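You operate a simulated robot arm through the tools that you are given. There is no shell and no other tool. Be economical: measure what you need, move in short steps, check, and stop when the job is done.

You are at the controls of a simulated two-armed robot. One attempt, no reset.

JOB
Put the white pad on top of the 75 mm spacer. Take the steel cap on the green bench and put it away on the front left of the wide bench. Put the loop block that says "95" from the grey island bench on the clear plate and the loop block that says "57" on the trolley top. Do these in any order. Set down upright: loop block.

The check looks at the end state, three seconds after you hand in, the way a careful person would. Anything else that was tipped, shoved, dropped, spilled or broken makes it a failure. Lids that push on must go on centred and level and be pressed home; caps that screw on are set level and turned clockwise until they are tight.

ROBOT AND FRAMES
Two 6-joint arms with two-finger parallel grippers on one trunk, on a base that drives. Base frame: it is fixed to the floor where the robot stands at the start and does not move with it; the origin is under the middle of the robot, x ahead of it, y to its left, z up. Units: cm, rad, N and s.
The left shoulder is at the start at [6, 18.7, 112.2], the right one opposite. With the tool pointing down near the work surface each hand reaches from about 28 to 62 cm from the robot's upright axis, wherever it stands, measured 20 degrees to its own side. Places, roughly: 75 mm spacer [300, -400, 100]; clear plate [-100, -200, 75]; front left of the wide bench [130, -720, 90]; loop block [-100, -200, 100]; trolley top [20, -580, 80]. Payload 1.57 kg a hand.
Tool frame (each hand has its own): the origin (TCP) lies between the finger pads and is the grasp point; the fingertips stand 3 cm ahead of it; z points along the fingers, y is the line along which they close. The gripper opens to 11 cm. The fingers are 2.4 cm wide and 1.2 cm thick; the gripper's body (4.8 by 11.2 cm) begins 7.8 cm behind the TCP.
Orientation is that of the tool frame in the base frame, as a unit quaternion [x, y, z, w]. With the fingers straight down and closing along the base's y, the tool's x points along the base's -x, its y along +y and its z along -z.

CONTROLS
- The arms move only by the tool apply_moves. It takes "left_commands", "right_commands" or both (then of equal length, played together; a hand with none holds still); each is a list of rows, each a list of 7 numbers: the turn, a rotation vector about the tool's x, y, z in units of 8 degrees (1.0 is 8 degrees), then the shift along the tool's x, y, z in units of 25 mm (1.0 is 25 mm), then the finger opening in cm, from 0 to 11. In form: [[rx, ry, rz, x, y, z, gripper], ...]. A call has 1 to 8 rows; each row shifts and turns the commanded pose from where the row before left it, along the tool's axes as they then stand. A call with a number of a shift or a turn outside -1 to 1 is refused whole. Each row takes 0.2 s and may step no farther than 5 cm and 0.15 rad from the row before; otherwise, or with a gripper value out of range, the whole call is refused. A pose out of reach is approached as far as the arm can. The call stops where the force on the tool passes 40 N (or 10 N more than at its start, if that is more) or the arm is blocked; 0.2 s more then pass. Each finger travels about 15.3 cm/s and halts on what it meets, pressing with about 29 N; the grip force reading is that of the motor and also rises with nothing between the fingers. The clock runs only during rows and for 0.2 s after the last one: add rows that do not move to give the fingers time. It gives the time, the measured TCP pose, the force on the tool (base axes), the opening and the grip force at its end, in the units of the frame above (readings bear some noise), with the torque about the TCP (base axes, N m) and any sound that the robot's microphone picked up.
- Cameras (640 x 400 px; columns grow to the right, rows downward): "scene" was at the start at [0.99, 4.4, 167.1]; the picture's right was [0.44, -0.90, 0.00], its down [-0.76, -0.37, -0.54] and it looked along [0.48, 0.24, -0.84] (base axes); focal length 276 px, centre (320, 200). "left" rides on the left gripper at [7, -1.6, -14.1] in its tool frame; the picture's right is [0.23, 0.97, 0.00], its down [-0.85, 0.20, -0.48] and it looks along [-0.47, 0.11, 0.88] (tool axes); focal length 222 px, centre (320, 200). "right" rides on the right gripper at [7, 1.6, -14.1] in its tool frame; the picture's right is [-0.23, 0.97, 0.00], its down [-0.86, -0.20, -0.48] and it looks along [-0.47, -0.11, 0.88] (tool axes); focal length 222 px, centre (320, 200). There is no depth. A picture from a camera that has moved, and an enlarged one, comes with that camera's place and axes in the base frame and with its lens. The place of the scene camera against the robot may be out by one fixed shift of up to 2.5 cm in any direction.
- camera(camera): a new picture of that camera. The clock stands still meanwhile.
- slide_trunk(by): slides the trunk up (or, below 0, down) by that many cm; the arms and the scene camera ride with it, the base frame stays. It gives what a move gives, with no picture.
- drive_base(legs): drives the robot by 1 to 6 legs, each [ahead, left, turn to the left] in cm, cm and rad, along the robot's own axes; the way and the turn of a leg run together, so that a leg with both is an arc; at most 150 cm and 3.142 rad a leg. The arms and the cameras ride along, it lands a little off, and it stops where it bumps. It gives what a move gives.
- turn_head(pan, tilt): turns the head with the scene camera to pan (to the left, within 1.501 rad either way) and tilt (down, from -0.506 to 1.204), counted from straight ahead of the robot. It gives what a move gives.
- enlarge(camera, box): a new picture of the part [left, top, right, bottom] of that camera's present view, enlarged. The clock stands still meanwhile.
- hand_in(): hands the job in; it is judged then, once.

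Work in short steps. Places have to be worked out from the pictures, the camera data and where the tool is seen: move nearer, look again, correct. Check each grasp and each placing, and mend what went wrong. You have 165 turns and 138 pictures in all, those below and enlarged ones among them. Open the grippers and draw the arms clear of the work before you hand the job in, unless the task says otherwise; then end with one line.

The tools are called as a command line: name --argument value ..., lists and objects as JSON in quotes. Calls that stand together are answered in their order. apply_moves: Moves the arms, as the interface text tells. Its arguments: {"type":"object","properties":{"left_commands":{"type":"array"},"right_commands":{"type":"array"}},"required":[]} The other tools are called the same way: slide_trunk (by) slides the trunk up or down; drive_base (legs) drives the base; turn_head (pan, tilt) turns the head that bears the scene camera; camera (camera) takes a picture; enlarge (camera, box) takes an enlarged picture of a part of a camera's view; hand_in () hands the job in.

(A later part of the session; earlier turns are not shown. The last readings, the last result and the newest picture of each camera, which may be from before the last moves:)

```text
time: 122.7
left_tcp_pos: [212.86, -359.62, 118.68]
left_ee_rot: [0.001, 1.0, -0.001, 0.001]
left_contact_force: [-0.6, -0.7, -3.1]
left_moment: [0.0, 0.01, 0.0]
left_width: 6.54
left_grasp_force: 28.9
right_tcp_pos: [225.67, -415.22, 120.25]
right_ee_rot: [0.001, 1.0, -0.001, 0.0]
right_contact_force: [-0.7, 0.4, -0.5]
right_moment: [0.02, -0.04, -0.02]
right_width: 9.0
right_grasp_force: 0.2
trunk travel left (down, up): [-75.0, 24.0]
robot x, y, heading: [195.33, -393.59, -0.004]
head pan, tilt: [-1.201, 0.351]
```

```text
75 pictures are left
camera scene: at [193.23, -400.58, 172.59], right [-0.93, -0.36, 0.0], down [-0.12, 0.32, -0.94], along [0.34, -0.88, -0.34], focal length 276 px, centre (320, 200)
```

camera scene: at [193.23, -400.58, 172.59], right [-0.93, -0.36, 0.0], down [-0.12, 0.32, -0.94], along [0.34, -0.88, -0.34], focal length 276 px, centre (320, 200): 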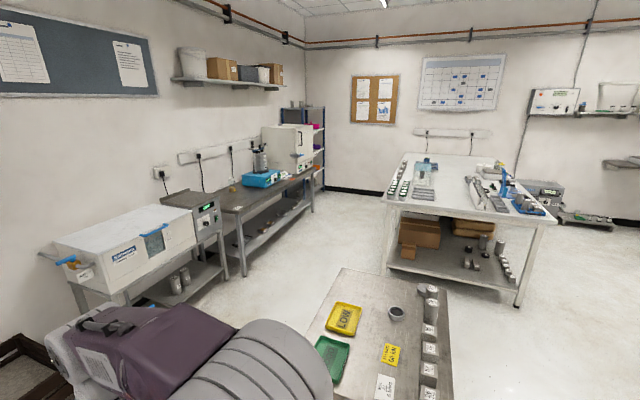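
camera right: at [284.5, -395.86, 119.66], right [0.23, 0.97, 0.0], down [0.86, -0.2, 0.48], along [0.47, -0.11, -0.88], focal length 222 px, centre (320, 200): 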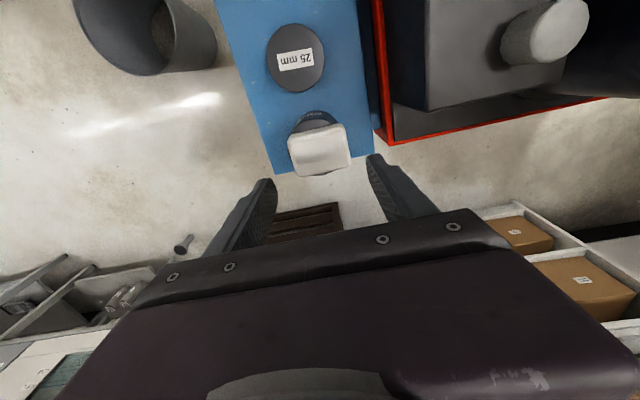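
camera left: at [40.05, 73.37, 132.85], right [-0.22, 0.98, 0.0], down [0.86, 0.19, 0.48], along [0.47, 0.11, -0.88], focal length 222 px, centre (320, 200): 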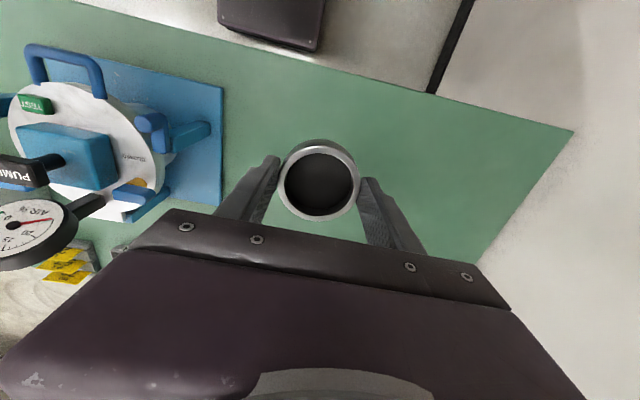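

Pad done. Now I look at the wide bench's top to judge which is its front and where its front left is free.

enlarge --camera "scene" --box '[370, 140, 570, 260]'

```text
3.20 times, centred on (470, 200) of scene
camera zoom: at [193.23, -400.58, 172.59], right [-0.93, -0.36, 0.0], down [-0.12, 0.32, -0.94], along [0.34, -0.88, -0.34], focal length 884 px, centre (-160, 200)
```

zoom: 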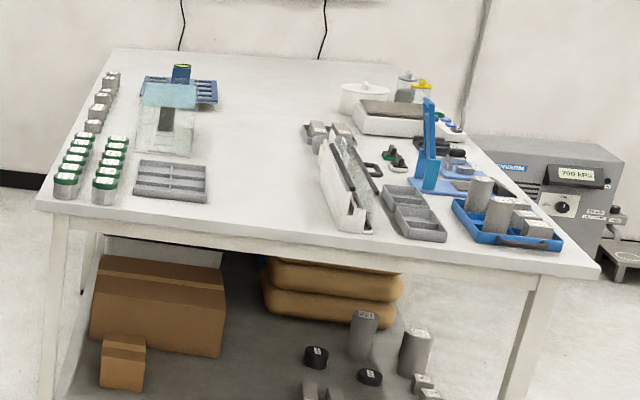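

The bench spans x≈97–227, y≈-643…-900; the place (130, -720) fits "front" = its long -x side, "left" = the +y half. I drive to about (108, -560) and look at the lane between trolley and bench.

drive_base --legs '[[-85, 0, 0], [0, -150, 0], [0, -15, 0]]'

turn_head --pan -1.4 --tilt 0.7

camera --camera "scene"

```text
time: 135.3
left_tcp_pos: [126.81, -525.74, 118.51]
left_ee_rot: [-0.006, 1.0, -0.001, 0.001]
left_contact_force: [0.1, 1.3, -4.3]
left_moment: [-0.01, 0.01, 0.0]
left_width: 6.53
left_grasp_force: 29.5
right_tcp_pos: [140.46, -581.17, 120.36]
right_ee_rot: [-0.005, 1.0, -0.001, 0.0]
right_contact_force: [-0.1, 0.6, -0.8]
right_moment: [-0.04, -0.02, -0.03]
right_width: 8.98
right_grasp_force: 0.0
trunk travel left (down, up): [-75.0, 24.0]
robot x, y, heading: [109.53, -559.48, 0.013]
head pan, tilt: [-1.201, 0.351]
```

```text
time: 136.2
left_tcp_pos: [126.78, -526.23, 118.6]
left_ee_rot: [-0.006, 1.0, 0.0, -0.001]
left_contact_force: [-0.8, 0.2, -3.6]
left_moment: [0.01, 0.01, -0.03]
left_width: 6.54
left_grasp_force: 28.6
right_tcp_pos: [140.57, -581.56, 120.14]
right_ee_rot: [-0.006, 1.0, 0.0, -0.001]
right_contact_force: [-0.4, -0.2, 0.4]
right_moment: [0.02, -0.01, 0.0]
right_width: 9.02
right_grasp_force: 0.1
trunk travel left (down, up): [-75.0, 24.0]
robot x, y, heading: [109.78, -559.71, 0.012]
head pan, tilt: [-1.4, 0.7]
```

```text
73 pictures are left
camera scene: at [105.92, -566.99, 169.45], right [-0.98, -0.18, 0.0], down [-0.12, 0.63, -0.77], along [0.14, -0.75, -0.64], focal length 276 px, centre (320, 200)
```

scene: 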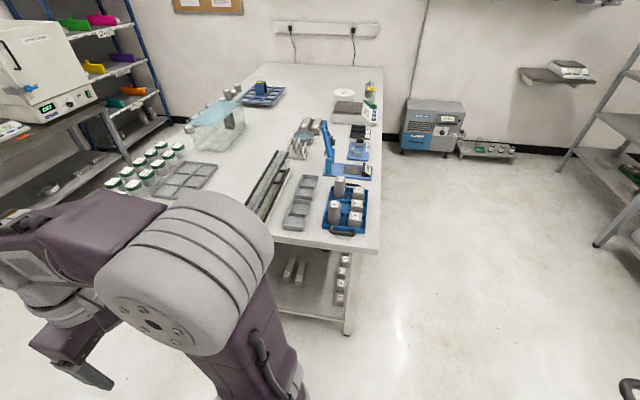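

enlarge --camera "scene" --box '[220, 70, 400, 250]'

turn_head --pan -1.5 --tilt 1.1

camera --camera "scene"

```text
2.22 times, centred on (310, 160) of scene
camera zoom: at [105.92, -566.99, 169.45], right [-0.98, -0.18, 0.0], down [-0.12, 0.63, -0.77], along [0.14, -0.75, -0.64], focal length 614 px, centre (342, 289)
```

zoom: 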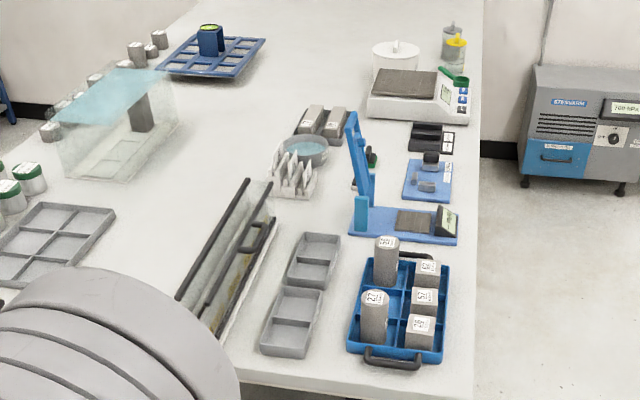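

```text
time: 137.0
left_tcp_pos: [126.91, -526.02, 118.58]
left_ee_rot: [-0.007, 1.0, 0.0, 0.001]
left_contact_force: [-0.5, -0.4, -2.9]
left_moment: [-0.03, 0.02, 0.03]
left_width: 6.53
left_grasp_force: 28.7
right_tcp_pos: [140.58, -581.42, 120.29]
right_ee_rot: [-0.006, 1.0, 0.0, 0.001]
right_contact_force: [-0.4, -0.4, 0.2]
right_moment: [0.03, -0.01, 0.03]
right_width: 8.99
right_grasp_force: 0.0
trunk travel left (down, up): [-75.0, 24.0]
robot x, y, heading: [109.98, -559.72, 0.011]
head pan, tilt: [-1.499, 1.1]
```

```text
71 pictures are left
camera scene: at [104.9, -564.79, 166.46], right [-1.0, -0.08, 0.0], down [-0.07, 0.89, -0.46], along [0.04, -0.45, -0.89], focal length 276 px, centre (320, 200)
```

scene: 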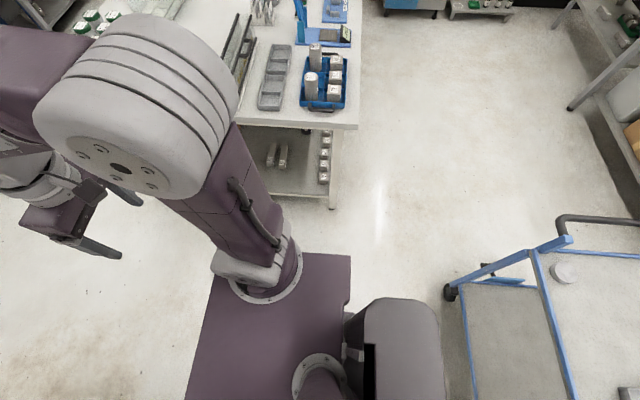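

The bench displays face -x, confirming the front side. I raise the trunk so arms clear everything, turn to face -y, shift to x≈69 and drive down the lane past the trolley.

slide_trunk --by 23.5

drive_base --legs '[[0, 0, -1.583], [0, -40, 0]]'

turn_head --pan -0.5 --tilt 1.0

camera --camera "scene"

```text
time: 139.5
left_tcp_pos: [126.97, -526.06, 142.04]
left_ee_rot: [-0.006, 1.0, 0.001, 0.0]
left_contact_force: [-0.2, 0.8, -2.9]
left_moment: [0.01, 0.0, -0.02]
left_width: 6.49
left_grasp_force: 28.9
right_tcp_pos: [140.47, -581.51, 143.75]
right_ee_rot: [-0.006, 1.0, 0.0, 0.0]
right_contact_force: [-0.6, 0.0, -0.6]
right_moment: [-0.03, -0.04, 0.0]
right_width: 8.99
right_grasp_force: 0.2
trunk travel left (down, up): [-98.5, 0.5]
robot x, y, heading: [109.3, -559.98, 0.006]
head pan, tilt: [-1.499, 1.1]
```

```text
time: 145.8
left_tcp_pos: [103.87, -577.49, 141.93]
left_ee_rot: [0.702, 0.713, -0.001, -0.001]
left_contact_force: [0.3, -0.3, -2.9]
left_moment: [-0.01, 0.02, -0.02]
left_width: 6.53
left_grasp_force: 29.0
right_tcp_pos: [48.55, -591.58, 143.88]
right_ee_rot: [0.701, 0.713, -0.002, -0.001]
right_contact_force: [-0.2, 1.0, 0.0]
right_moment: [0.01, 0.02, -0.02]
right_width: 9.01
right_grasp_force: 0.1
trunk travel left (down, up): [-98.5, 0.5]
robot x, y, heading: [69.48, -560.52, -1.556]
head pan, tilt: [-1.499, 1.1]
```

```text
time: 147.1
left_tcp_pos: [103.5, -577.64, 142.07]
left_ee_rot: [0.701, 0.713, 0.0, 0.0]
left_contact_force: [-0.3, 0.6, -3.9]
left_moment: [0.0, 0.05, 0.0]
left_width: 6.52
left_grasp_force: 28.7
right_tcp_pos: [48.13, -591.52, 143.73]
right_ee_rot: [0.701, 0.713, -0.001, -0.001]
right_contact_force: [0.2, -0.1, 0.1]
right_moment: [0.01, 0.02, 0.01]
right_width: 9.01
right_grasp_force: 0.0
trunk travel left (down, up): [-98.5, 0.5]
robot x, y, heading: [69.42, -560.23, -1.555]
head pan, tilt: [-0.499, 1.0]
```

```text
70 pictures are left
camera scene: at [67.1, -559.36, 190.61], right [-0.89, 0.47, 0.0], down [0.39, 0.74, -0.54], along [-0.25, -0.48, -0.84], focal length 276 px, centre (320, 200)
```

scene: 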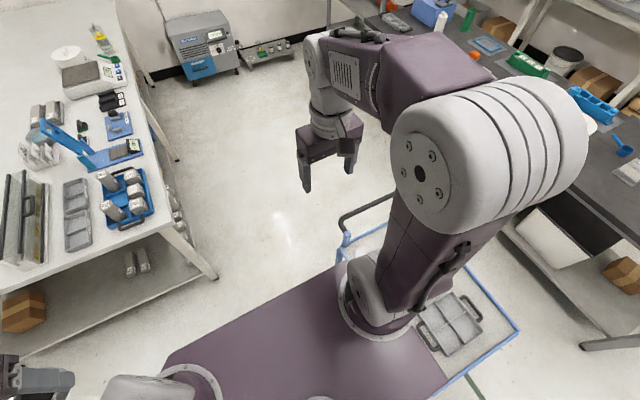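

The lane spans x≈36–100; the base is centred at 69. I straighten and drive 155 ahead, then shift and turn to face the bench.

drive_base --legs '[[0, 0, -0.016], [120, 0, 0], [35, -12, 0], [0, 0, 1.571]]'

turn_head --pan 0.1 --tilt 0.9

camera --camera "scene"

```text
time: 159.3
left_tcp_pos: [75.24, -683.51, 142.08]
left_ee_rot: [0.024, 1.0, 0.0, 0.0]
left_contact_force: [-0.6, 0.4, -3.0]
left_moment: [-0.01, 0.03, -0.01]
left_width: 6.54
left_grasp_force: 29.1
right_tcp_pos: [85.59, -739.63, 143.76]
right_ee_rot: [0.024, 1.0, 0.0, 0.0]
right_contact_force: [-0.6, 0.3, -0.4]
right_moment: [0.01, -0.01, 0.01]
right_width: 9.03
right_grasp_force: 0.1
trunk travel left (down, up): [-98.5, 0.5]
robot x, y, heading: [56.0, -716.42, -0.047]
head pan, tilt: [-0.499, 1.0]
```

```text
time: 160.3
left_tcp_pos: [75.2, -683.6, 142.11]
left_ee_rot: [0.024, 1.0, 0.001, -0.001]
left_contact_force: [0.4, 0.1, -2.8]
left_moment: [0.0, 0.04, 0.0]
left_width: 6.52
left_grasp_force: 29.1
right_tcp_pos: [85.54, -739.65, 143.72]
right_ee_rot: [0.023, 1.0, 0.0, 0.0]
right_contact_force: [0.2, -0.1, 0.9]
right_moment: [0.01, -0.04, -0.03]
right_width: 9.0
right_grasp_force: 0.0
trunk travel left (down, up): [-98.5, 0.5]
robot x, y, heading: [56.1, -716.47, -0.044]
head pan, tilt: [0.099, 0.901]
```

```text
69 pictures are left
camera scene: at [58.29, -714.19, 191.33], right [0.05, -1.0, 0.0], down [-0.78, -0.04, -0.62], along [0.62, 0.03, -0.78], focal length 276 px, centre (320, 200)
```

scene: 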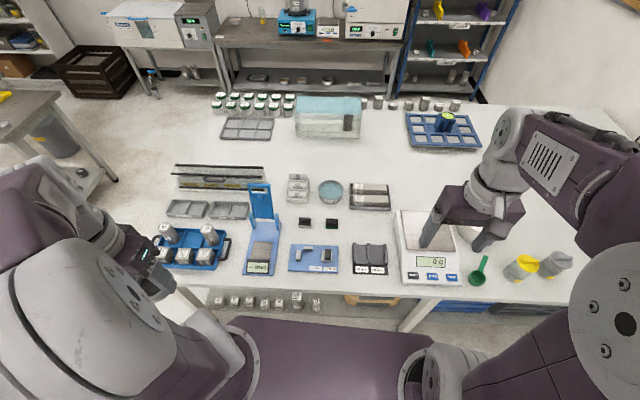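

The clear view shows a free patch behind the black mould and left of the balance, about (127, -732), inside the front-left quarter. I enlarge to check it and the bench edge.

enlarge --camera "scene" --box '[240, 170, 440, 310]'

```text
2.86 times, centred on (340, 240) of scene
camera zoom: at [58.29, -714.19, 191.33], right [0.05, -1.0, 0.0], down [-0.78, -0.04, -0.62], along [0.62, 0.03, -0.78], focal length 789 px, centre (263, 86)
```

zoom: 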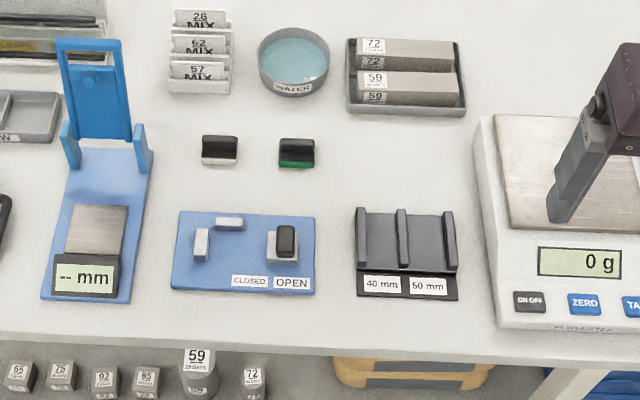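

The free gap is centred at about (127.5, -733.5). I correct the heading and move to about (68, -752), then lower the trunk.

drive_base --legs '[[0, 0, 0.045], [0, -36, 0], [11.5, 0, 0]]'

slide_trunk --by -20

camera --camera "left"

camera --camera "scene"

```text
time: 163.8
left_tcp_pos: [84.26, -719.16, 142.21]
left_ee_rot: [0.0, 1.0, 0.0, 0.003]
left_contact_force: [0.0, 0.9, -3.4]
left_moment: [-0.04, -0.05, -0.02]
left_width: 6.53
left_grasp_force: 28.9
right_tcp_pos: [97.21, -774.79, 144.1]
right_ee_rot: [0.001, 1.0, 0.0, 0.004]
right_contact_force: [-1.6, -0.1, 0.3]
right_moment: [0.0, -0.08, -0.01]
right_width: 8.99
right_grasp_force: 0.1
trunk travel left (down, up): [-98.5, 0.5]
robot x, y, heading: [67.25, -753.03, -0.005]
head pan, tilt: [0.099, 0.901]
```

```text
time: 166.0
left_tcp_pos: [85.21, -719.28, 122.07]
left_ee_rot: [0.0, 1.0, 0.0, 0.0]
left_contact_force: [0.7, 0.0, -4.4]
left_moment: [0.03, 0.0, -0.01]
left_width: 6.52
left_grasp_force: 29.1
right_tcp_pos: [98.13, -774.87, 123.84]
right_ee_rot: [0.001, 1.0, -0.001, 0.0]
right_contact_force: [-0.4, -0.1, 0.5]
right_moment: [0.0, -0.01, 0.02]
right_width: 9.0
right_grasp_force: 0.1
trunk travel left (down, up): [-78.5, 20.5]
robot x, y, heading: [67.38, -752.88, -0.003]
head pan, tilt: [0.099, 0.901]
```

```text
67 pictures are left
camera left: at [78.21, -720.84, 136.27], right [-0.23, 0.97, 0.0], down [0.86, 0.2, 0.48], along [0.46, 0.11, -0.88], focal length 222 px, centre (320, 200)
```

left: 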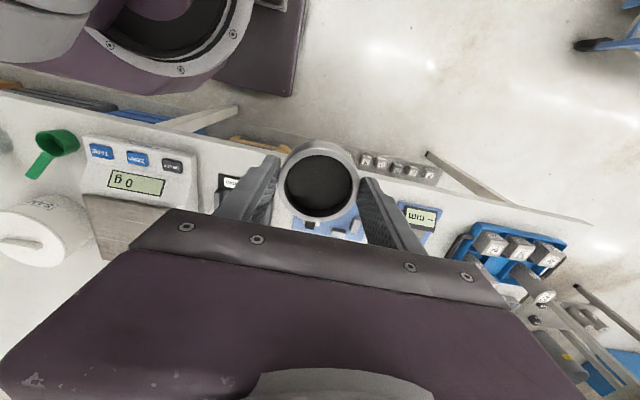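

```text
66 pictures are left
camera scene: at [69.78, -750.69, 171.34], right [0.1, -1.0, 0.0], down [-0.78, -0.08, -0.62], along [0.62, 0.06, -0.78], focal length 276 px, centre (320, 200)
```

scene: 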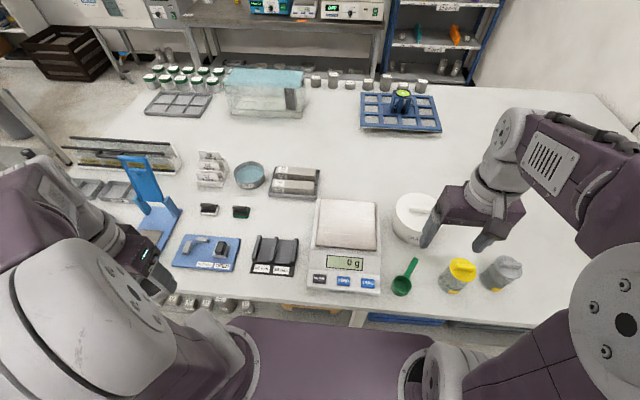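

The gap reads (128, -732) again. I extend the left hand there at safe height.

apply_moves --left_commands '[[0, 0, 0, -1, -0.35, 0, 4], [0, 0, 0, -1, -0.35, 0, 4], [0, 0, 0, -1, -0.35, 0, 4], [0, 0, 0, -1, -0.35, 0, 4], [0, 0, 0, -1, -0.35, 0, 4], [0, 0, 0, -1, -0.35, 0, 4], [0, 0, 0, -1, -0.35, 0, 4], [0, 0, 0, -1, -0.35, 0, 4]]'

apply_moves --left_commands '[[0, 0, 0, -1, -0.35, 0, 4], [0, 0, 0, -1, -0.35, 0, 4], [0, 0, 0, -1, -0.35, 0.5, 4], [0, 0, 0, -1, -0.35, 0.5, 4], [0, 0, 0, -1, -0.35, 0.5, 4], [0, 0, 0, -1, -0.35, 0.5, 4], [0, 0, 0, -1, -0.35, 0.5, 4], [0, 0, 0, -1, -0.25, 0.5, 4]]'

camera --camera "left"

camera --camera "scene"

```text
time: 167.8
left_tcp_pos: [105.4, -726.3, 121.98]
left_ee_rot: [0.001, 1.0, -0.001, -0.001]
left_contact_force: [0.3, -0.3, -4.0]
left_moment: [-0.01, 0.04, -0.02]
left_width: 6.52
left_grasp_force: 28.6
right_tcp_pos: [98.24, -774.74, 123.77]
right_ee_rot: [0.001, 1.0, 0.001, -0.001]
right_contact_force: [-0.8, 0.8, 0.4]
right_moment: [0.03, 0.01, 0.02]
right_width: 9.0
right_grasp_force: 0.1
trunk travel left (down, up): [-78.5, 20.5]
robot x, y, heading: [67.6, -753.03, 0.001]
head pan, tilt: [0.099, 0.901]
```

```text
time: 169.6
left_tcp_pos: [125.0, -733.12, 114.34]
left_ee_rot: [0.0, 1.0, 0.0, -0.002]
left_contact_force: [0.6, 0.2, -3.7]
left_moment: [-0.02, 0.02, 0.0]
left_width: 6.52
left_grasp_force: 29.0
right_tcp_pos: [98.29, -774.78, 123.64]
right_ee_rot: [0.001, 1.0, 0.0, -0.001]
right_contact_force: [-0.3, 0.1, 0.5]
right_moment: [0.02, 0.04, -0.02]
right_width: 9.0
right_grasp_force: 0.0
trunk travel left (down, up): [-78.5, 20.5]
robot x, y, heading: [67.43, -753.02, -0.005]
head pan, tilt: [0.099, 0.901]
```

```text
65 pictures are left
camera left: at [118.15, -734.76, 128.5], right [-0.23, 0.97, 0.0], down [0.86, 0.2, 0.47], along [0.46, 0.11, -0.88], focal length 222 px, centre (320, 200)
```

left: 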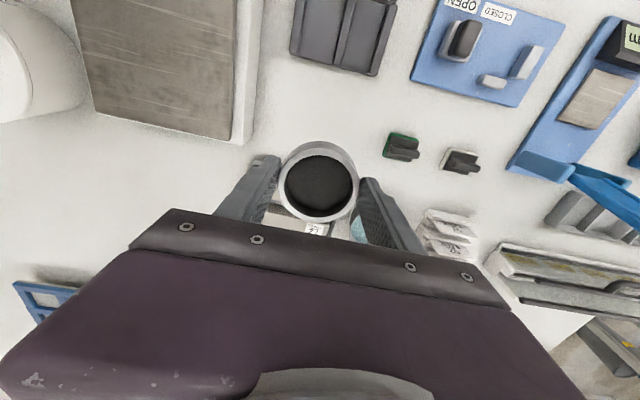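

```text
64 pictures are left
camera scene: at [70.03, -750.7, 171.33], right [0.1, -1.0, 0.0], down [-0.78, -0.08, -0.62], along [0.62, 0.06, -0.79], focal length 276 px, centre (320, 200)
```

scene: 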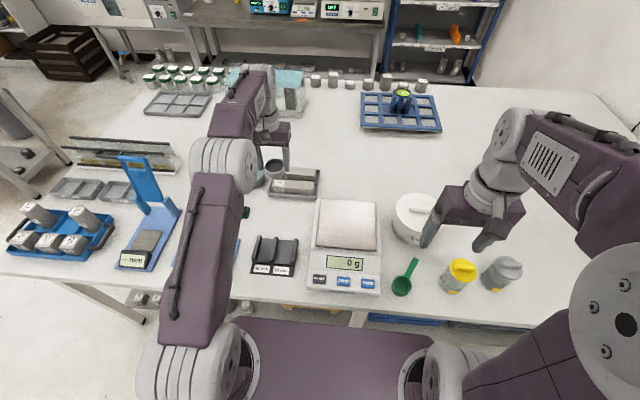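

Space is clear all around (126.5, -733). I lower to about z 92.

apply_moves --left_commands '[[0, 0, 0, -0.3, 0, 1, 4], [0, 0, 0, -0.3, 0, 1, 4], [0, 0, 0, 0, 0, 1, 4], [0, 0, 0, 0, 0, 1, 4], [0, 0, 0, 0, 0, 1, 4], [0, 0, 0, 0, 0, 1, 4], [0, 0, 0, 0, 0, 1, 4], [0, 0, 0, 0, 0, 1, 4]]'

camera --camera "left"

```text
time: 171.4
left_tcp_pos: [126.67, -733.21, 94.5]
left_ee_rot: [0.002, 1.0, 0.001, -0.001]
left_contact_force: [-0.7, -0.2, -4.2]
left_moment: [0.0, -0.03, -0.02]
left_width: 6.54
left_grasp_force: 29.8
right_tcp_pos: [98.23, -774.81, 123.7]
right_ee_rot: [0.001, 1.0, 0.001, 0.0]
right_contact_force: [-0.1, -0.5, -0.7]
right_moment: [0.02, 0.01, -0.01]
right_width: 9.01
right_grasp_force: 0.0
trunk travel left (down, up): [-78.5, 20.5]
robot x, y, heading: [67.17, -752.61, -0.005]
head pan, tilt: [0.099, 0.901]
```

```text
63 pictures are left
camera left: at [119.7, -734.76, 108.57], right [-0.23, 0.97, 0.0], down [0.86, 0.2, 0.48], along [0.46, 0.11, -0.88], focal length 222 px, centre (320, 200)
```

left: 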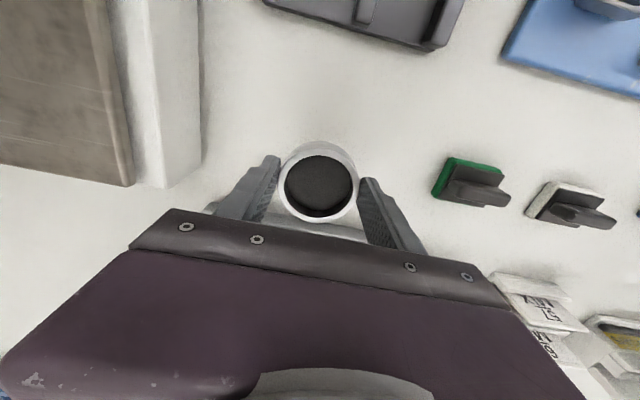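

Good clearance; I shift 0.8 cm toward the front and lower slowly to contact.

apply_moves --left_commands '[[0, 0, 0, 0.3, 0, 0.3, 4], [0, 0, 0, 0, 0, 0.4, 4], [0, 0, 0, 0, 0, 0.4, 4], [0, 0, 0, 0, 0, 0.4, 4], [0, 0, 0, 0, 0, 0.2, 4], [0, 0, 0, 0, 0, 0.1, 4], [0, 0, 0, 0, 0, 0, 4]]'

```text
time: 173.0
left_tcp_pos: [125.73, -733.14, 90.12]
left_ee_rot: [0.001, 1.0, 0.001, -0.001]
left_contact_force: [0.2, -0.1, -3.6]
left_moment: [-0.02, 0.03, -0.01]
left_width: 6.54
left_grasp_force: 29.1
right_tcp_pos: [98.11, -774.69, 123.63]
right_ee_rot: [0.001, 1.0, 0.0, 0.0]
right_contact_force: [0.2, 0.8, -0.1]
right_moment: [0.02, 0.0, 0.03]
right_width: 8.97
right_grasp_force: 0.0
trunk travel left (down, up): [-78.5, 20.5]
robot x, y, heading: [67.36, -752.82, -0.003]
head pan, tilt: [0.099, 0.901]
```

apply_moves --left_commands '[[0, 0, 0, 0, 0, 0.06, 4], [0, 0, 0, 0, 0, 0.05, 4], [0, 0, 0, 0, 0, 0.05, 4], [0, 0, 0, 0, 0, 0, 4]]'

```text
time: 174.0
left_tcp_pos: [125.76, -733.1, 89.97]
left_ee_rot: [0.001, 1.0, 0.001, 0.001]
left_contact_force: [4.2, 4.7, 17.5]
left_moment: [0.15, 0.22, -0.03]
left_width: 6.52
left_grasp_force: 29.2
right_tcp_pos: [97.94, -774.76, 123.82]
right_ee_rot: [0.001, 1.0, -0.001, 0.001]
right_contact_force: [-0.7, 0.4, -0.7]
right_moment: [0.02, -0.01, 0.02]
right_width: 9.02
right_grasp_force: 0.0
trunk travel left (down, up): [-78.5, 20.5]
robot x, y, heading: [67.72, -752.82, 0.001]
head pan, tilt: [0.099, 0.901]
```

The cap touches the bench (17 N). I ease, open and rise.

apply_moves --left_commands '[[0, 0, 0, 0, 0, -0.06, 4], [0, 0, 0, 0, 0, 0, 8.2], [0, 0, 0, 0, 0, 0, 8.2], [0, 0, 0, 0, 0, 0, 8.2], [0, 0, 0, 0, 0, -0.5, 8.2], [0, 0, 0, 0, 0, -1, 8.2], [0, 0, 0, 0, 0, -1, 8.2], [0, 0, 0, 0, 0, -1, 8.2]]'

camera --camera "left"

apply_moves --left_commands '[[0, 0, 0, 0, 0, -1, 8.2], [0, 0, 0, 0, 0, -1, 8.2], [0, 0, 0, 0, 0, -1, 8.2], [0, 0, 0, 0, 0, -1, 8.2], [0, 0, 0, 1, 0, -1, 8.2], [0, 0, 0, 1, 0, -1, 8.2], [0, 0, 0, 1, 0.3, -1, 8.2], [0, 0, 0, 1, 0.3, -1, 8.2]]'

apply_moves --left_commands '[[0, 0, 0, 1, 0.3, 0, 8.2], [0, 0, 0, 1, 0.3, 0, 8.2], [0, 0, 0, 1, 0.3, 0, 8.2], [0, 0, 0, 1, 0.3, 0, 8.2], [0, 0, 0, 1, 0.3, 0, 8.2], [0, 0, 0, 1, 0.3, 0, 8.2], [0, 0, 0, 1, 0.3, 0, 8.2], [0, 0, 0, 1, 0.3, 0, 8.2]]'

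slide_trunk --by 20

camera --camera "scene"

```text
time: 175.8
left_tcp_pos: [125.95, -733.03, 98.48]
left_ee_rot: [0.0, 1.0, 0.0, 0.0]
left_contact_force: [-1.6, 0.1, 0.6]
left_moment: [0.03, -0.03, -0.03]
left_width: 8.19
left_grasp_force: 0.0
right_tcp_pos: [97.94, -774.72, 123.87]
right_ee_rot: [0.001, 1.0, 0.0, 0.0]
right_contact_force: [-0.1, 0.4, -0.2]
right_moment: [0.02, 0.02, -0.01]
right_width: 9.0
right_grasp_force: 0.1
trunk travel left (down, up): [-78.5, 20.5]
robot x, y, heading: [67.15, -752.86, -0.004]
head pan, tilt: [0.099, 0.901]
```

```text
62 pictures are left
camera left: at [118.99, -734.64, 112.72], right [-0.23, 0.97, 0.0], down [0.86, 0.2, 0.48], along [0.47, 0.11, -0.88], focal length 222 px, centre (320, 200)
```

left: 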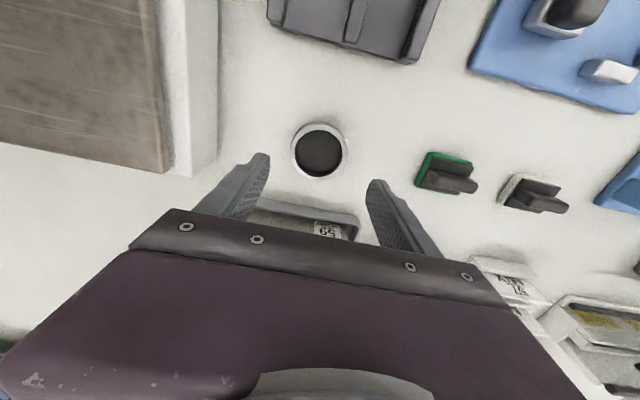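

```text
time: 177.6
left_tcp_pos: [115.55, -731.65, 118.69]
left_ee_rot: [0.002, 1.0, 0.0, 0.0]
left_contact_force: [-0.4, 0.1, -0.1]
left_moment: [0.01, 0.0, 0.03]
left_width: 8.2
left_grasp_force: 0.1
right_tcp_pos: [97.95, -774.8, 123.88]
right_ee_rot: [0.001, 1.0, 0.0, 0.001]
right_contact_force: [0.7, 0.5, -0.9]
right_moment: [-0.04, -0.03, -0.04]
right_width: 9.01
right_grasp_force: 0.1
trunk travel left (down, up): [-78.5, 20.5]
robot x, y, heading: [67.39, -752.72, -0.003]
head pan, tilt: [0.099, 0.901]
```

```text
time: 179.4
left_tcp_pos: [95.79, -725.48, 118.66]
left_ee_rot: [0.001, 1.0, 0.001, 0.0]
left_contact_force: [-0.8, -0.3, -0.4]
left_moment: [0.0, -0.03, 0.0]
left_width: 8.21
left_grasp_force: 0.1
right_tcp_pos: [98.05, -774.83, 123.73]
right_ee_rot: [0.0, 1.0, 0.001, 0.001]
right_contact_force: [-0.3, -0.3, -0.1]
right_moment: [-0.02, -0.03, 0.02]
right_width: 9.03
right_grasp_force: 0.1
trunk travel left (down, up): [-78.5, 20.5]
robot x, y, heading: [67.54, -752.95, 0.002]
head pan, tilt: [0.099, 0.901]
```

```text
time: 181.6
left_tcp_pos: [95.82, -725.48, 138.58]
left_ee_rot: [0.001, 1.0, 0.0, -0.002]
left_contact_force: [0.4, 0.1, -0.4]
left_moment: [0.0, -0.01, 0.01]
left_width: 8.18
left_grasp_force: 0.0
right_tcp_pos: [98.01, -774.86, 143.8]
right_ee_rot: [0.0, 1.0, 0.0, 0.0]
right_contact_force: [-0.7, 0.4, 0.4]
right_moment: [-0.01, 0.02, 0.0]
right_width: 9.01
right_grasp_force: 0.1
trunk travel left (down, up): [-98.5, 0.5]
robot x, y, heading: [67.31, -752.89, -0.001]
head pan, tilt: [0.099, 0.901]
```

```text
61 pictures are left
camera scene: at [69.71, -750.72, 191.33], right [0.1, -1.0, 0.0], down [-0.78, -0.08, -0.62], along [0.62, 0.06, -0.78], focal length 276 px, centre (320, 200)
```

scene: 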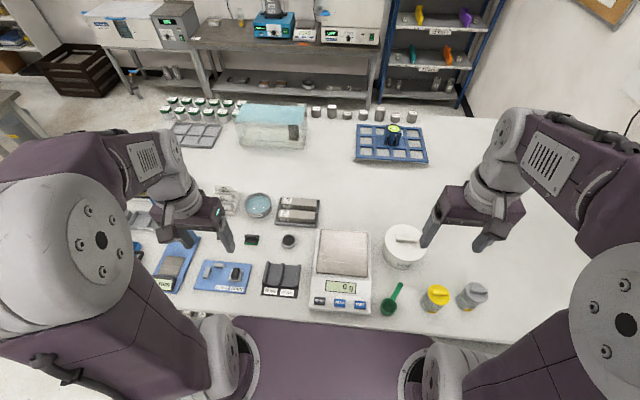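

The steel cap stands free on the bench's front left. Now I back off, turn to face -y and check the pose before reversing up the lane.

drive_base --legs '[[-12, 0, 0], [0, 0, -1.571], [0, 12, 0]]'

```text
time: 187.4
left_tcp_pos: [94.4, -780.97, 138.7]
left_ee_rot: [0.705, 0.709, 0.003, 0.001]
left_contact_force: [-1.0, 0.2, 0.5]
left_moment: [0.03, -0.05, 0.01]
left_width: 8.22
left_grasp_force: 0.2
right_tcp_pos: [45.1, -783.62, 143.62]
right_ee_rot: [0.705, 0.709, 0.002, 0.002]
right_contact_force: [-1.0, 0.6, -0.1]
right_moment: [0.02, -0.09, -0.02]
right_width: 8.98
right_grasp_force: 0.1
trunk travel left (down, up): [-98.5, 0.5]
robot x, y, heading: [67.68, -752.97, -1.565]
head pan, tilt: [0.099, 0.901]
```

Pose is good. I reverse up the lane, shift into the main aisle, and continue to about y = -205.

drive_base --legs '[[-150, 0, 0], [-150, 0, 0], [-40, 0, 0], [0, -86, 0]]'

drive_base --legs '[[0, 0, -0.005], [-150, 0, 0], [-50, 0, 0]]'

```text
time: 208.3
left_tcp_pos: [10.3, -435.57, 138.42]
left_ee_rot: [0.706, 0.709, -0.001, -0.001]
left_contact_force: [0.0, 1.7, -0.5]
left_moment: [-0.02, 0.04, 0.0]
left_width: 8.21
left_grasp_force: 0.3
right_tcp_pos: [-39.2, -438.05, 143.75]
right_ee_rot: [0.706, 0.709, -0.002, -0.001]
right_contact_force: [0.9, -0.2, 0.6]
right_moment: [0.0, 0.01, 0.02]
right_width: 9.01
right_grasp_force: 0.1
trunk travel left (down, up): [-98.5, 0.5]
robot x, y, heading: [-17.27, -407.04, -1.567]
head pan, tilt: [0.099, 0.901]
```

```text
time: 218.6
left_tcp_pos: [10.76, -235.53, 138.47]
left_ee_rot: [0.71, 0.704, 0.002, -0.001]
left_contact_force: [0.9, 0.3, 0.0]
left_moment: [0.04, 0.01, -0.01]
left_width: 8.21
left_grasp_force: 0.0
right_tcp_pos: [-38.7, -237.43, 143.71]
right_ee_rot: [0.71, 0.704, 0.001, 0.0]
right_contact_force: [0.1, -0.7, 0.0]
right_moment: [0.02, 0.01, 0.0]
right_width: 9.0
right_grasp_force: 0.1
trunk travel left (down, up): [-98.5, 0.5]
robot x, y, heading: [-16.43, -206.44, -1.581]
head pan, tilt: [0.099, 0.901]
```

Now I turn to face the grey island bench (heading π) and look.

drive_base --legs '[[0, 0, -1.561]]'

turn_head --pan 0 --tilt 0.85

camera --camera "scene"

```text
time: 222.8
left_tcp_pos: [-44.14, -234.83, 138.64]
left_ee_rot: [1.0, 0.011, -0.001, 0.0]
left_contact_force: [0.0, 0.7, -0.1]
left_moment: [-0.01, 0.0, 0.0]
left_width: 8.2
left_grasp_force: 0.0
right_tcp_pos: [-47.63, -185.5, 143.91]
right_ee_rot: [1.0, 0.011, 0.0, 0.0]
right_contact_force: [0.2, -0.3, -0.1]
right_moment: [-0.02, 0.03, -0.03]
right_width: 9.02
right_grasp_force: 0.0
trunk travel left (down, up): [-98.5, 0.5]
robot x, y, heading: [-16.37, -206.89, -3.12]
head pan, tilt: [0.099, 0.901]
```

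```text
time: 223.5
left_tcp_pos: [-44.23, -234.78, 138.55]
left_ee_rot: [1.0, 0.011, 0.001, 0.0]
left_contact_force: [0.8, -0.2, -0.5]
left_moment: [0.02, -0.02, 0.0]
left_width: 8.19
left_grasp_force: 0.0
right_tcp_pos: [-47.63, -185.49, 143.77]
right_ee_rot: [1.0, 0.011, 0.0, 0.0]
right_contact_force: [0.4, 0.3, 0.0]
right_moment: [0.0, 0.02, 0.0]
right_width: 9.02
right_grasp_force: 0.1
trunk travel left (down, up): [-98.5, 0.5]
robot x, y, heading: [-16.08, -206.82, -3.119]
head pan, tilt: [0.0, 0.85]
```

```text
60 pictures are left
camera scene: at [-17.52, -205.44, 191.72], right [-0.02, 1.0, 0.0], down [0.75, 0.02, -0.66], along [-0.66, -0.02, -0.75], focal length 276 px, centre (320, 200)
```

scene: 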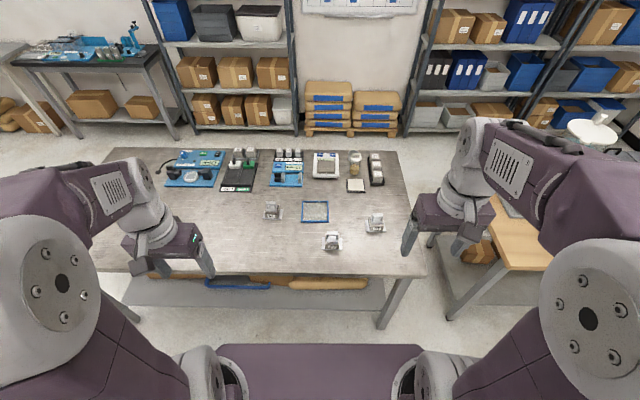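

enlarge --camera "scene" --box '[250, 180, 400, 270]'

enlarge --camera "scene" --box '[150, 140, 400, 240]'

```text
4.27 times, centred on (325, 225) of scene
camera zoom: at [-17.52, -205.44, 191.72], right [-0.02, 1.0, 0.0], down [0.75, 0.02, -0.66], along [-0.66, -0.02, -0.75], focal length 1178 px, centre (299, 93)
```

zoom: 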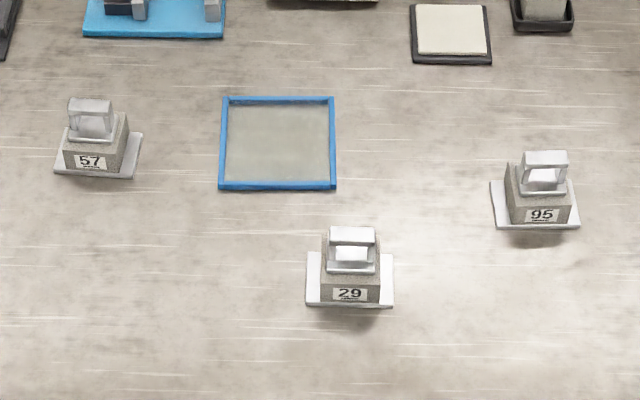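

```text
2.56 times, centred on (275, 190) of scene
camera zoom: at [-17.52, -205.44, 191.72], right [-0.02, 1.0, 0.0], down [0.75, 0.02, -0.66], along [-0.66, -0.02, -0.75], focal length 707 px, centre (435, 226)
```

zoom: 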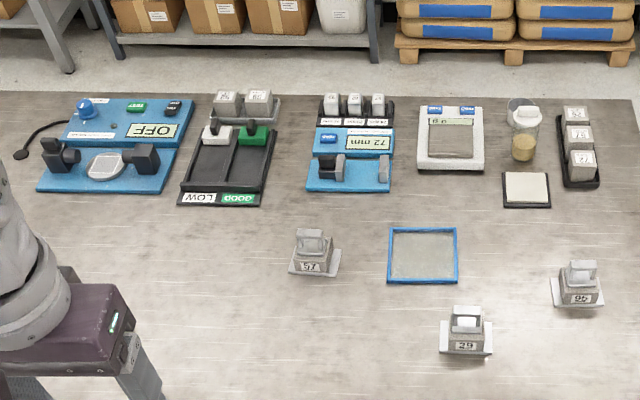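

"57", "29" and "95" blocks and the blue-rimmed clear plate are identified: 95 ≈ (-93, -182), 57 ≈ (-98, -230.5), plate ≈ (-102, -210.6). I move closer to x≈-42 and lower the trunk.

drive_base --legs '[[0, 0, -0.022], [26, 0, 0]]'

slide_trunk --by -20

camera --camera "scene"

camera --camera "right"

camera --camera "left"

```text
time: 225.7
left_tcp_pos: [-70.31, -233.92, 138.7]
left_ee_rot: [1.0, -0.002, -0.002, 0.0]
left_contact_force: [1.2, -0.4, 0.2]
left_moment: [-0.01, 0.03, 0.01]
left_width: 8.19
left_grasp_force: 0.1
right_tcp_pos: [-72.36, -184.63, 143.85]
right_ee_rot: [1.0, -0.001, -0.002, 0.0]
right_contact_force: [0.7, 0.1, -0.3]
right_moment: [-0.03, 0.05, -0.01]
right_width: 8.98
right_grasp_force: 0.0
trunk travel left (down, up): [-98.5, 0.5]
robot x, y, heading: [-42.17, -206.59, 3.139]
head pan, tilt: [0.0, 0.85]
```

```text
time: 227.8
left_tcp_pos: [-70.92, -233.91, 118.62]
left_ee_rot: [1.0, -0.002, 0.001, 0.001]
left_contact_force: [0.6, 0.7, 0.2]
left_moment: [0.0, 0.0, 0.0]
left_width: 8.19
left_grasp_force: 0.1
right_tcp_pos: [-73.01, -184.48, 123.81]
right_ee_rot: [1.0, -0.002, 0.0, 0.0]
right_contact_force: [0.7, -0.6, -0.3]
right_moment: [-0.01, 0.02, -0.01]
right_width: 9.02
right_grasp_force: 0.0
trunk travel left (down, up): [-78.5, 20.5]
robot x, y, heading: [-42.14, -206.86, 3.138]
head pan, tilt: [0.0, 0.85]
```

```text
57 pictures are left
camera scene: at [-43.49, -205.35, 171.73], right [0.0, 1.0, 0.0], down [0.75, 0.0, -0.66], along [-0.66, 0.0, -0.75], focal length 276 px, centre (320, 200)
```

scene: 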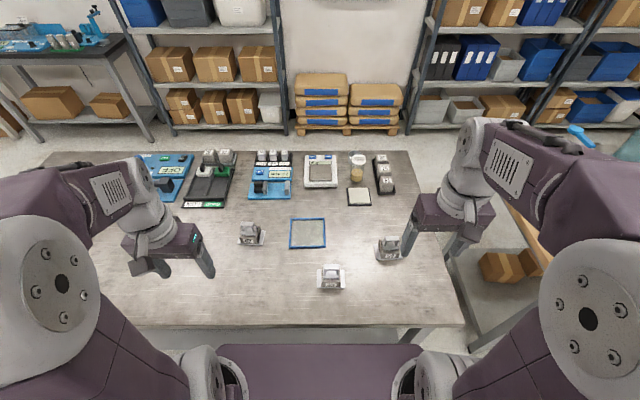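

```text
56 pictures are left
camera right: at [-65.95, -186.31, 137.89], right [-0.23, -0.97, 0.0], down [-0.85, 0.2, 0.48], along [-0.47, 0.11, -0.88], focal length 222 px, centre (320, 200)
```

right: 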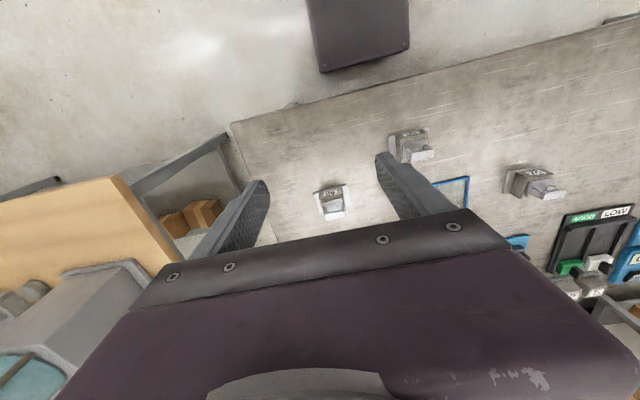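

```text
55 pictures are left
camera left: at [-63.91, -232.33, 132.76], right [0.22, -0.97, 0.0], down [-0.86, -0.2, 0.48], along [-0.47, -0.11, -0.88], focal length 222 px, centre (320, 200)
```

left: 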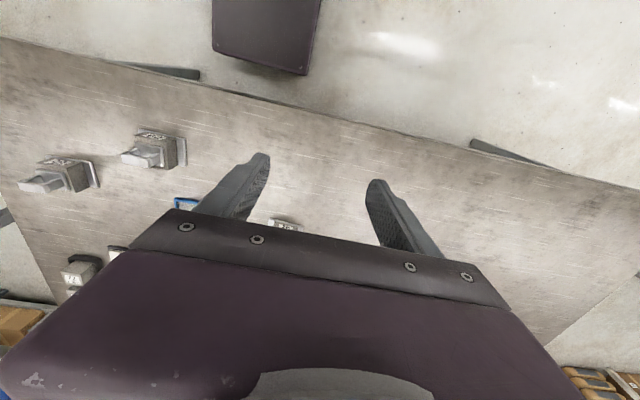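

I enlarge the 95 and 57 blocks for their shape and orientation.

enlarge --camera "right" --box '[290, 165, 380, 235]'

enlarge --camera "scene" --box '[225, 205, 425, 305]'

```text
5.71 times, centred on (335, 200) of right
camera zoom: at [-65.95, -186.31, 137.89], right [-0.23, -0.97, 0.0], down [-0.85, 0.2, 0.48], along [-0.47, 0.11, -0.88], focal length 1269 px, centre (234, 200)
```

zoom: 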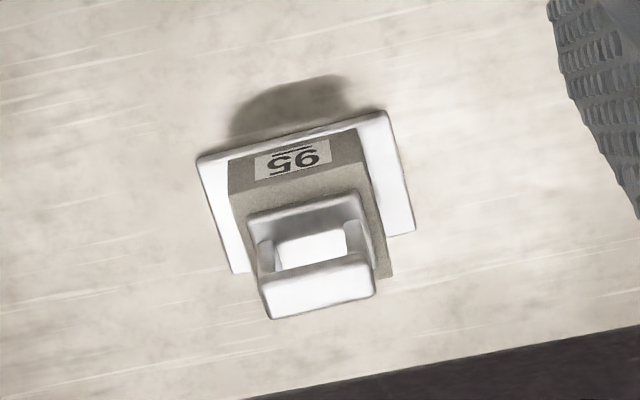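

```text
3.20 times, centred on (325, 255) of scene
camera zoom: at [-43.49, -205.35, 171.73], right [0.0, 1.0, 0.0], down [0.75, 0.0, -0.66], along [-0.66, 0.0, -0.75], focal length 884 px, centre (304, 24)
```

zoom: 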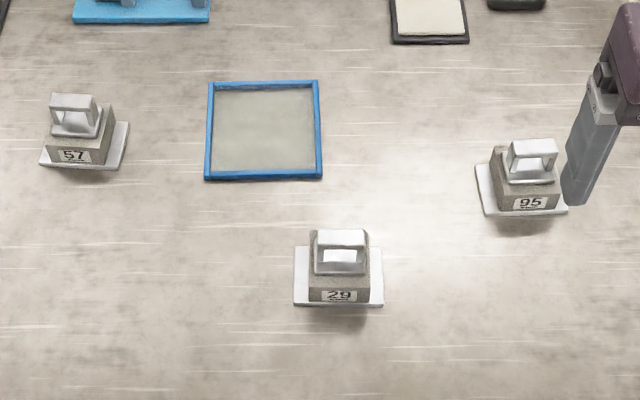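

The blocks are low (about 8 cm tall, 6 cm cubes on an 8.8 cm base plate with a small loop). I bring the right hand above 95 at (-94, -183.3) and look.

apply_moves --right_commands '[[0, 0, 0, -1, 0, 0.6, 8.5], [0, 0, 0, -1, 0, 0.6, 8.5], [0, 0, 0, -1, 0, 0.6, 8.5], [0, 0, 0, -1, 0, 0.6, 8.5], [0, 0, 0, -1, -0.1, 0.6, 8.5], [0, 0, 0, -1, -0.1, 0.6, 8.5], [0, 0, 0, -1, -0.1, 0.6, 8.5], [0, 0, 0, -1, -0.1, 0.6, 8.5]]'

camera --camera "right"

```text
time: 229.6
left_tcp_pos: [-71.14, -233.93, 118.6]
left_ee_rot: [1.0, -0.002, 0.0, 0.0]
left_contact_force: [0.3, 0.7, 0.7]
left_moment: [0.0, -0.07, 0.03]
left_width: 8.21
left_grasp_force: 0.1
right_tcp_pos: [-92.95, -183.52, 111.75]
right_ee_rot: [1.0, -0.002, 0.0, 0.0]
right_contact_force: [-0.2, 0.0, -0.4]
right_moment: [-0.04, -0.01, -0.01]
right_width: 8.5
right_grasp_force: 0.0
trunk travel left (down, up): [-78.5, 20.5]
robot x, y, heading: [-42.4, -206.71, 3.137]
head pan, tilt: [0.0, 0.85]
```

```text
52 pictures are left
camera right: at [-86.13, -185.27, 125.85], right [-0.23, -0.97, 0.0], down [-0.85, 0.2, 0.48], along [-0.46, 0.11, -0.88], focal length 222 px, centre (320, 200)
```

right: 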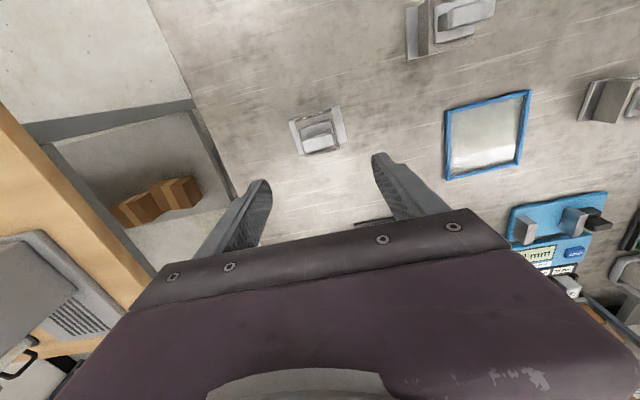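

Block 95 is at (-93.5, -183.1), yawed about 5°. I align and go down to z≈98 for a check.

apply_moves --right_commands '[[0, 0, -0.65, -0.22, -0.16, 0.5, 8], [0, 0, 0, 0, 0, 1, 8], [0, 0, 0, 0, 0, 1, 8], [0, 0, 0, 0, 0, 1, 8], [0, 0, 0, 0, 0, 1, 8], [0, 0, 0, 0, 0, 1, 8]]'

camera --camera "right"

```text
time: 231.0
left_tcp_pos: [-70.9, -233.96, 118.55]
left_ee_rot: [1.0, -0.002, 0.001, 0.0]
left_contact_force: [0.8, 0.5, -0.2]
left_moment: [0.03, -0.01, -0.04]
left_width: 8.2
left_grasp_force: 0.1
right_tcp_pos: [-93.54, -183.15, 97.88]
right_ee_rot: [0.999, 0.044, 0.001, -0.001]
right_contact_force: [-0.2, 0.4, -0.9]
right_moment: [0.02, 0.01, -0.01]
right_width: 8.02
right_grasp_force: 0.0
trunk travel left (down, up): [-78.5, 20.5]
robot x, y, heading: [-42.45, -206.8, 3.134]
head pan, tilt: [0.0, 0.85]
```

```text
51 pictures are left
camera right: at [-86.42, -184.24, 112.1], right [-0.14, -0.99, 0.0], down [-0.87, 0.12, 0.48], along [-0.47, 0.07, -0.88], focal length 222 px, centre (320, 200)
```

right: 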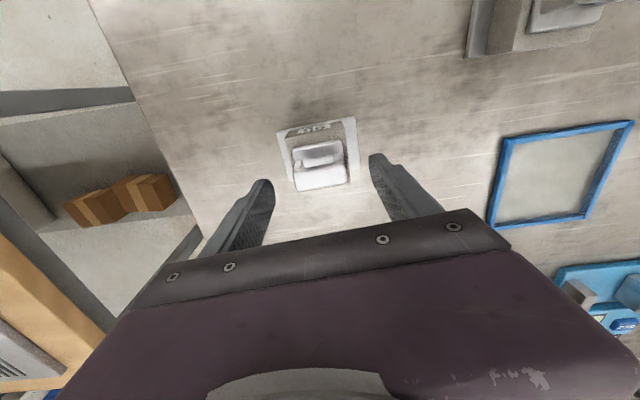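

Aligned. I descend to z≈90.8 and close on the cube.

apply_moves --right_commands '[[0, 0, 0, 0, 0, 1, 8], [0, 0, 0, 0, 0, 1, 8], [0, 0, 0, 0, 0, 0.6, 8], [0, 0, 0, 0, 0, 0.22, 8], [0, 0, 0, 0, 0, 0, 8]]'

enlarge --camera "right" --box '[220, 100, 420, 260]'

```text
time: 232.2
left_tcp_pos: [-70.87, -234.06, 118.58]
left_ee_rot: [1.0, -0.001, 0.001, 0.0]
left_contact_force: [-0.5, -0.2, -0.3]
left_moment: [-0.03, 0.01, 0.0]
left_width: 8.17
left_grasp_force: 0.0
right_tcp_pos: [-93.54, -183.14, 90.99]
right_ee_rot: [0.999, 0.044, -0.001, 0.001]
right_contact_force: [0.4, 0.5, -0.4]
right_moment: [-0.02, -0.02, 0.02]
right_width: 7.99
right_grasp_force: 0.1
trunk travel left (down, up): [-78.5, 20.5]
robot x, y, heading: [-42.11, -206.99, 3.141]
head pan, tilt: [0.0, 0.85]
```

```text
2.50 times, centred on (320, 180) of right
camera zoom: at [-86.42, -184.16, 105.02], right [-0.14, -0.99, 0.0], down [-0.87, 0.12, 0.48], along [-0.47, 0.07, -0.88], focal length 555 px, centre (320, 250)
```

zoom: 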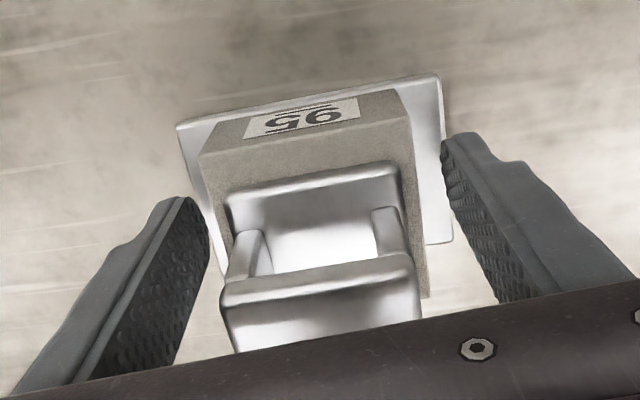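

The fingers straddle the cube with the loop between them. I close.

apply_moves --right_commands '[[0, 0, 0, 0, 0, 0, 3.5], [0, 0, 0, 0, 0, 0, 3.5], [0, 0, 0, 0, 0, 0, 3.5]]'

apply_moves --right_commands '[[0, 0, 0, 0, 0, -0.4, 3.5], [0, 0, 0, 0, 0, -0.4, 3.5], [0, 0, 0, 0, 0, -0.4, 3.5], [0, 0, 0, 0, 0, 0, 3.5]]'

enlarge --camera "right" --box '[220, 100, 420, 260]'

```text
time: 233.0
left_tcp_pos: [-70.91, -233.98, 118.63]
left_ee_rot: [1.0, -0.002, -0.001, 0.0]
left_contact_force: [-0.7, 0.8, -0.4]
left_moment: [0.02, 0.02, 0.0]
left_width: 8.21
left_grasp_force: 0.1
right_tcp_pos: [-93.66, -183.09, 90.91]
right_ee_rot: [0.999, 0.044, 0.001, -0.001]
right_contact_force: [0.4, 0.4, 0.4]
right_moment: [0.02, 0.07, -0.15]
right_width: 6.02
right_grasp_force: 29.3
trunk travel left (down, up): [-78.5, 20.5]
robot x, y, heading: [-42.24, -206.45, 3.133]
head pan, tilt: [0.0, 0.85]
```

```text
time: 234.0
left_tcp_pos: [-71.02, -233.96, 118.68]
left_ee_rot: [1.0, -0.002, 0.001, 0.0]
left_contact_force: [0.3, 0.0, -0.7]
left_moment: [0.0, 0.04, -0.01]
left_width: 8.2
left_grasp_force: 0.0
right_tcp_pos: [-93.67, -182.97, 93.92]
right_ee_rot: [0.999, 0.044, 0.0, 0.0]
right_contact_force: [0.2, -0.3, -7.5]
right_moment: [-0.04, 0.0, 0.01]
right_width: 6.0
right_grasp_force: 29.1
trunk travel left (down, up): [-78.5, 20.5]
robot x, y, heading: [-42.3, -206.66, 3.139]
head pan, tilt: [0.0, 0.85]
```

```text
2.50 times, centred on (320, 180) of right
camera zoom: at [-86.51, -184.15, 108.08], right [-0.14, -0.99, 0.0], down [-0.87, 0.12, 0.48], along [-0.47, 0.07, -0.88], focal length 555 px, centre (320, 250)
```

zoom: 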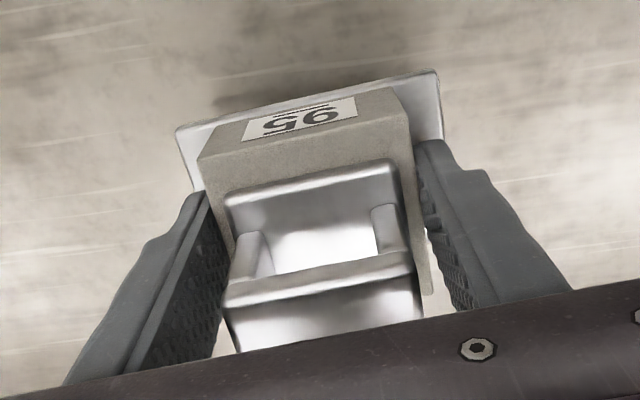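

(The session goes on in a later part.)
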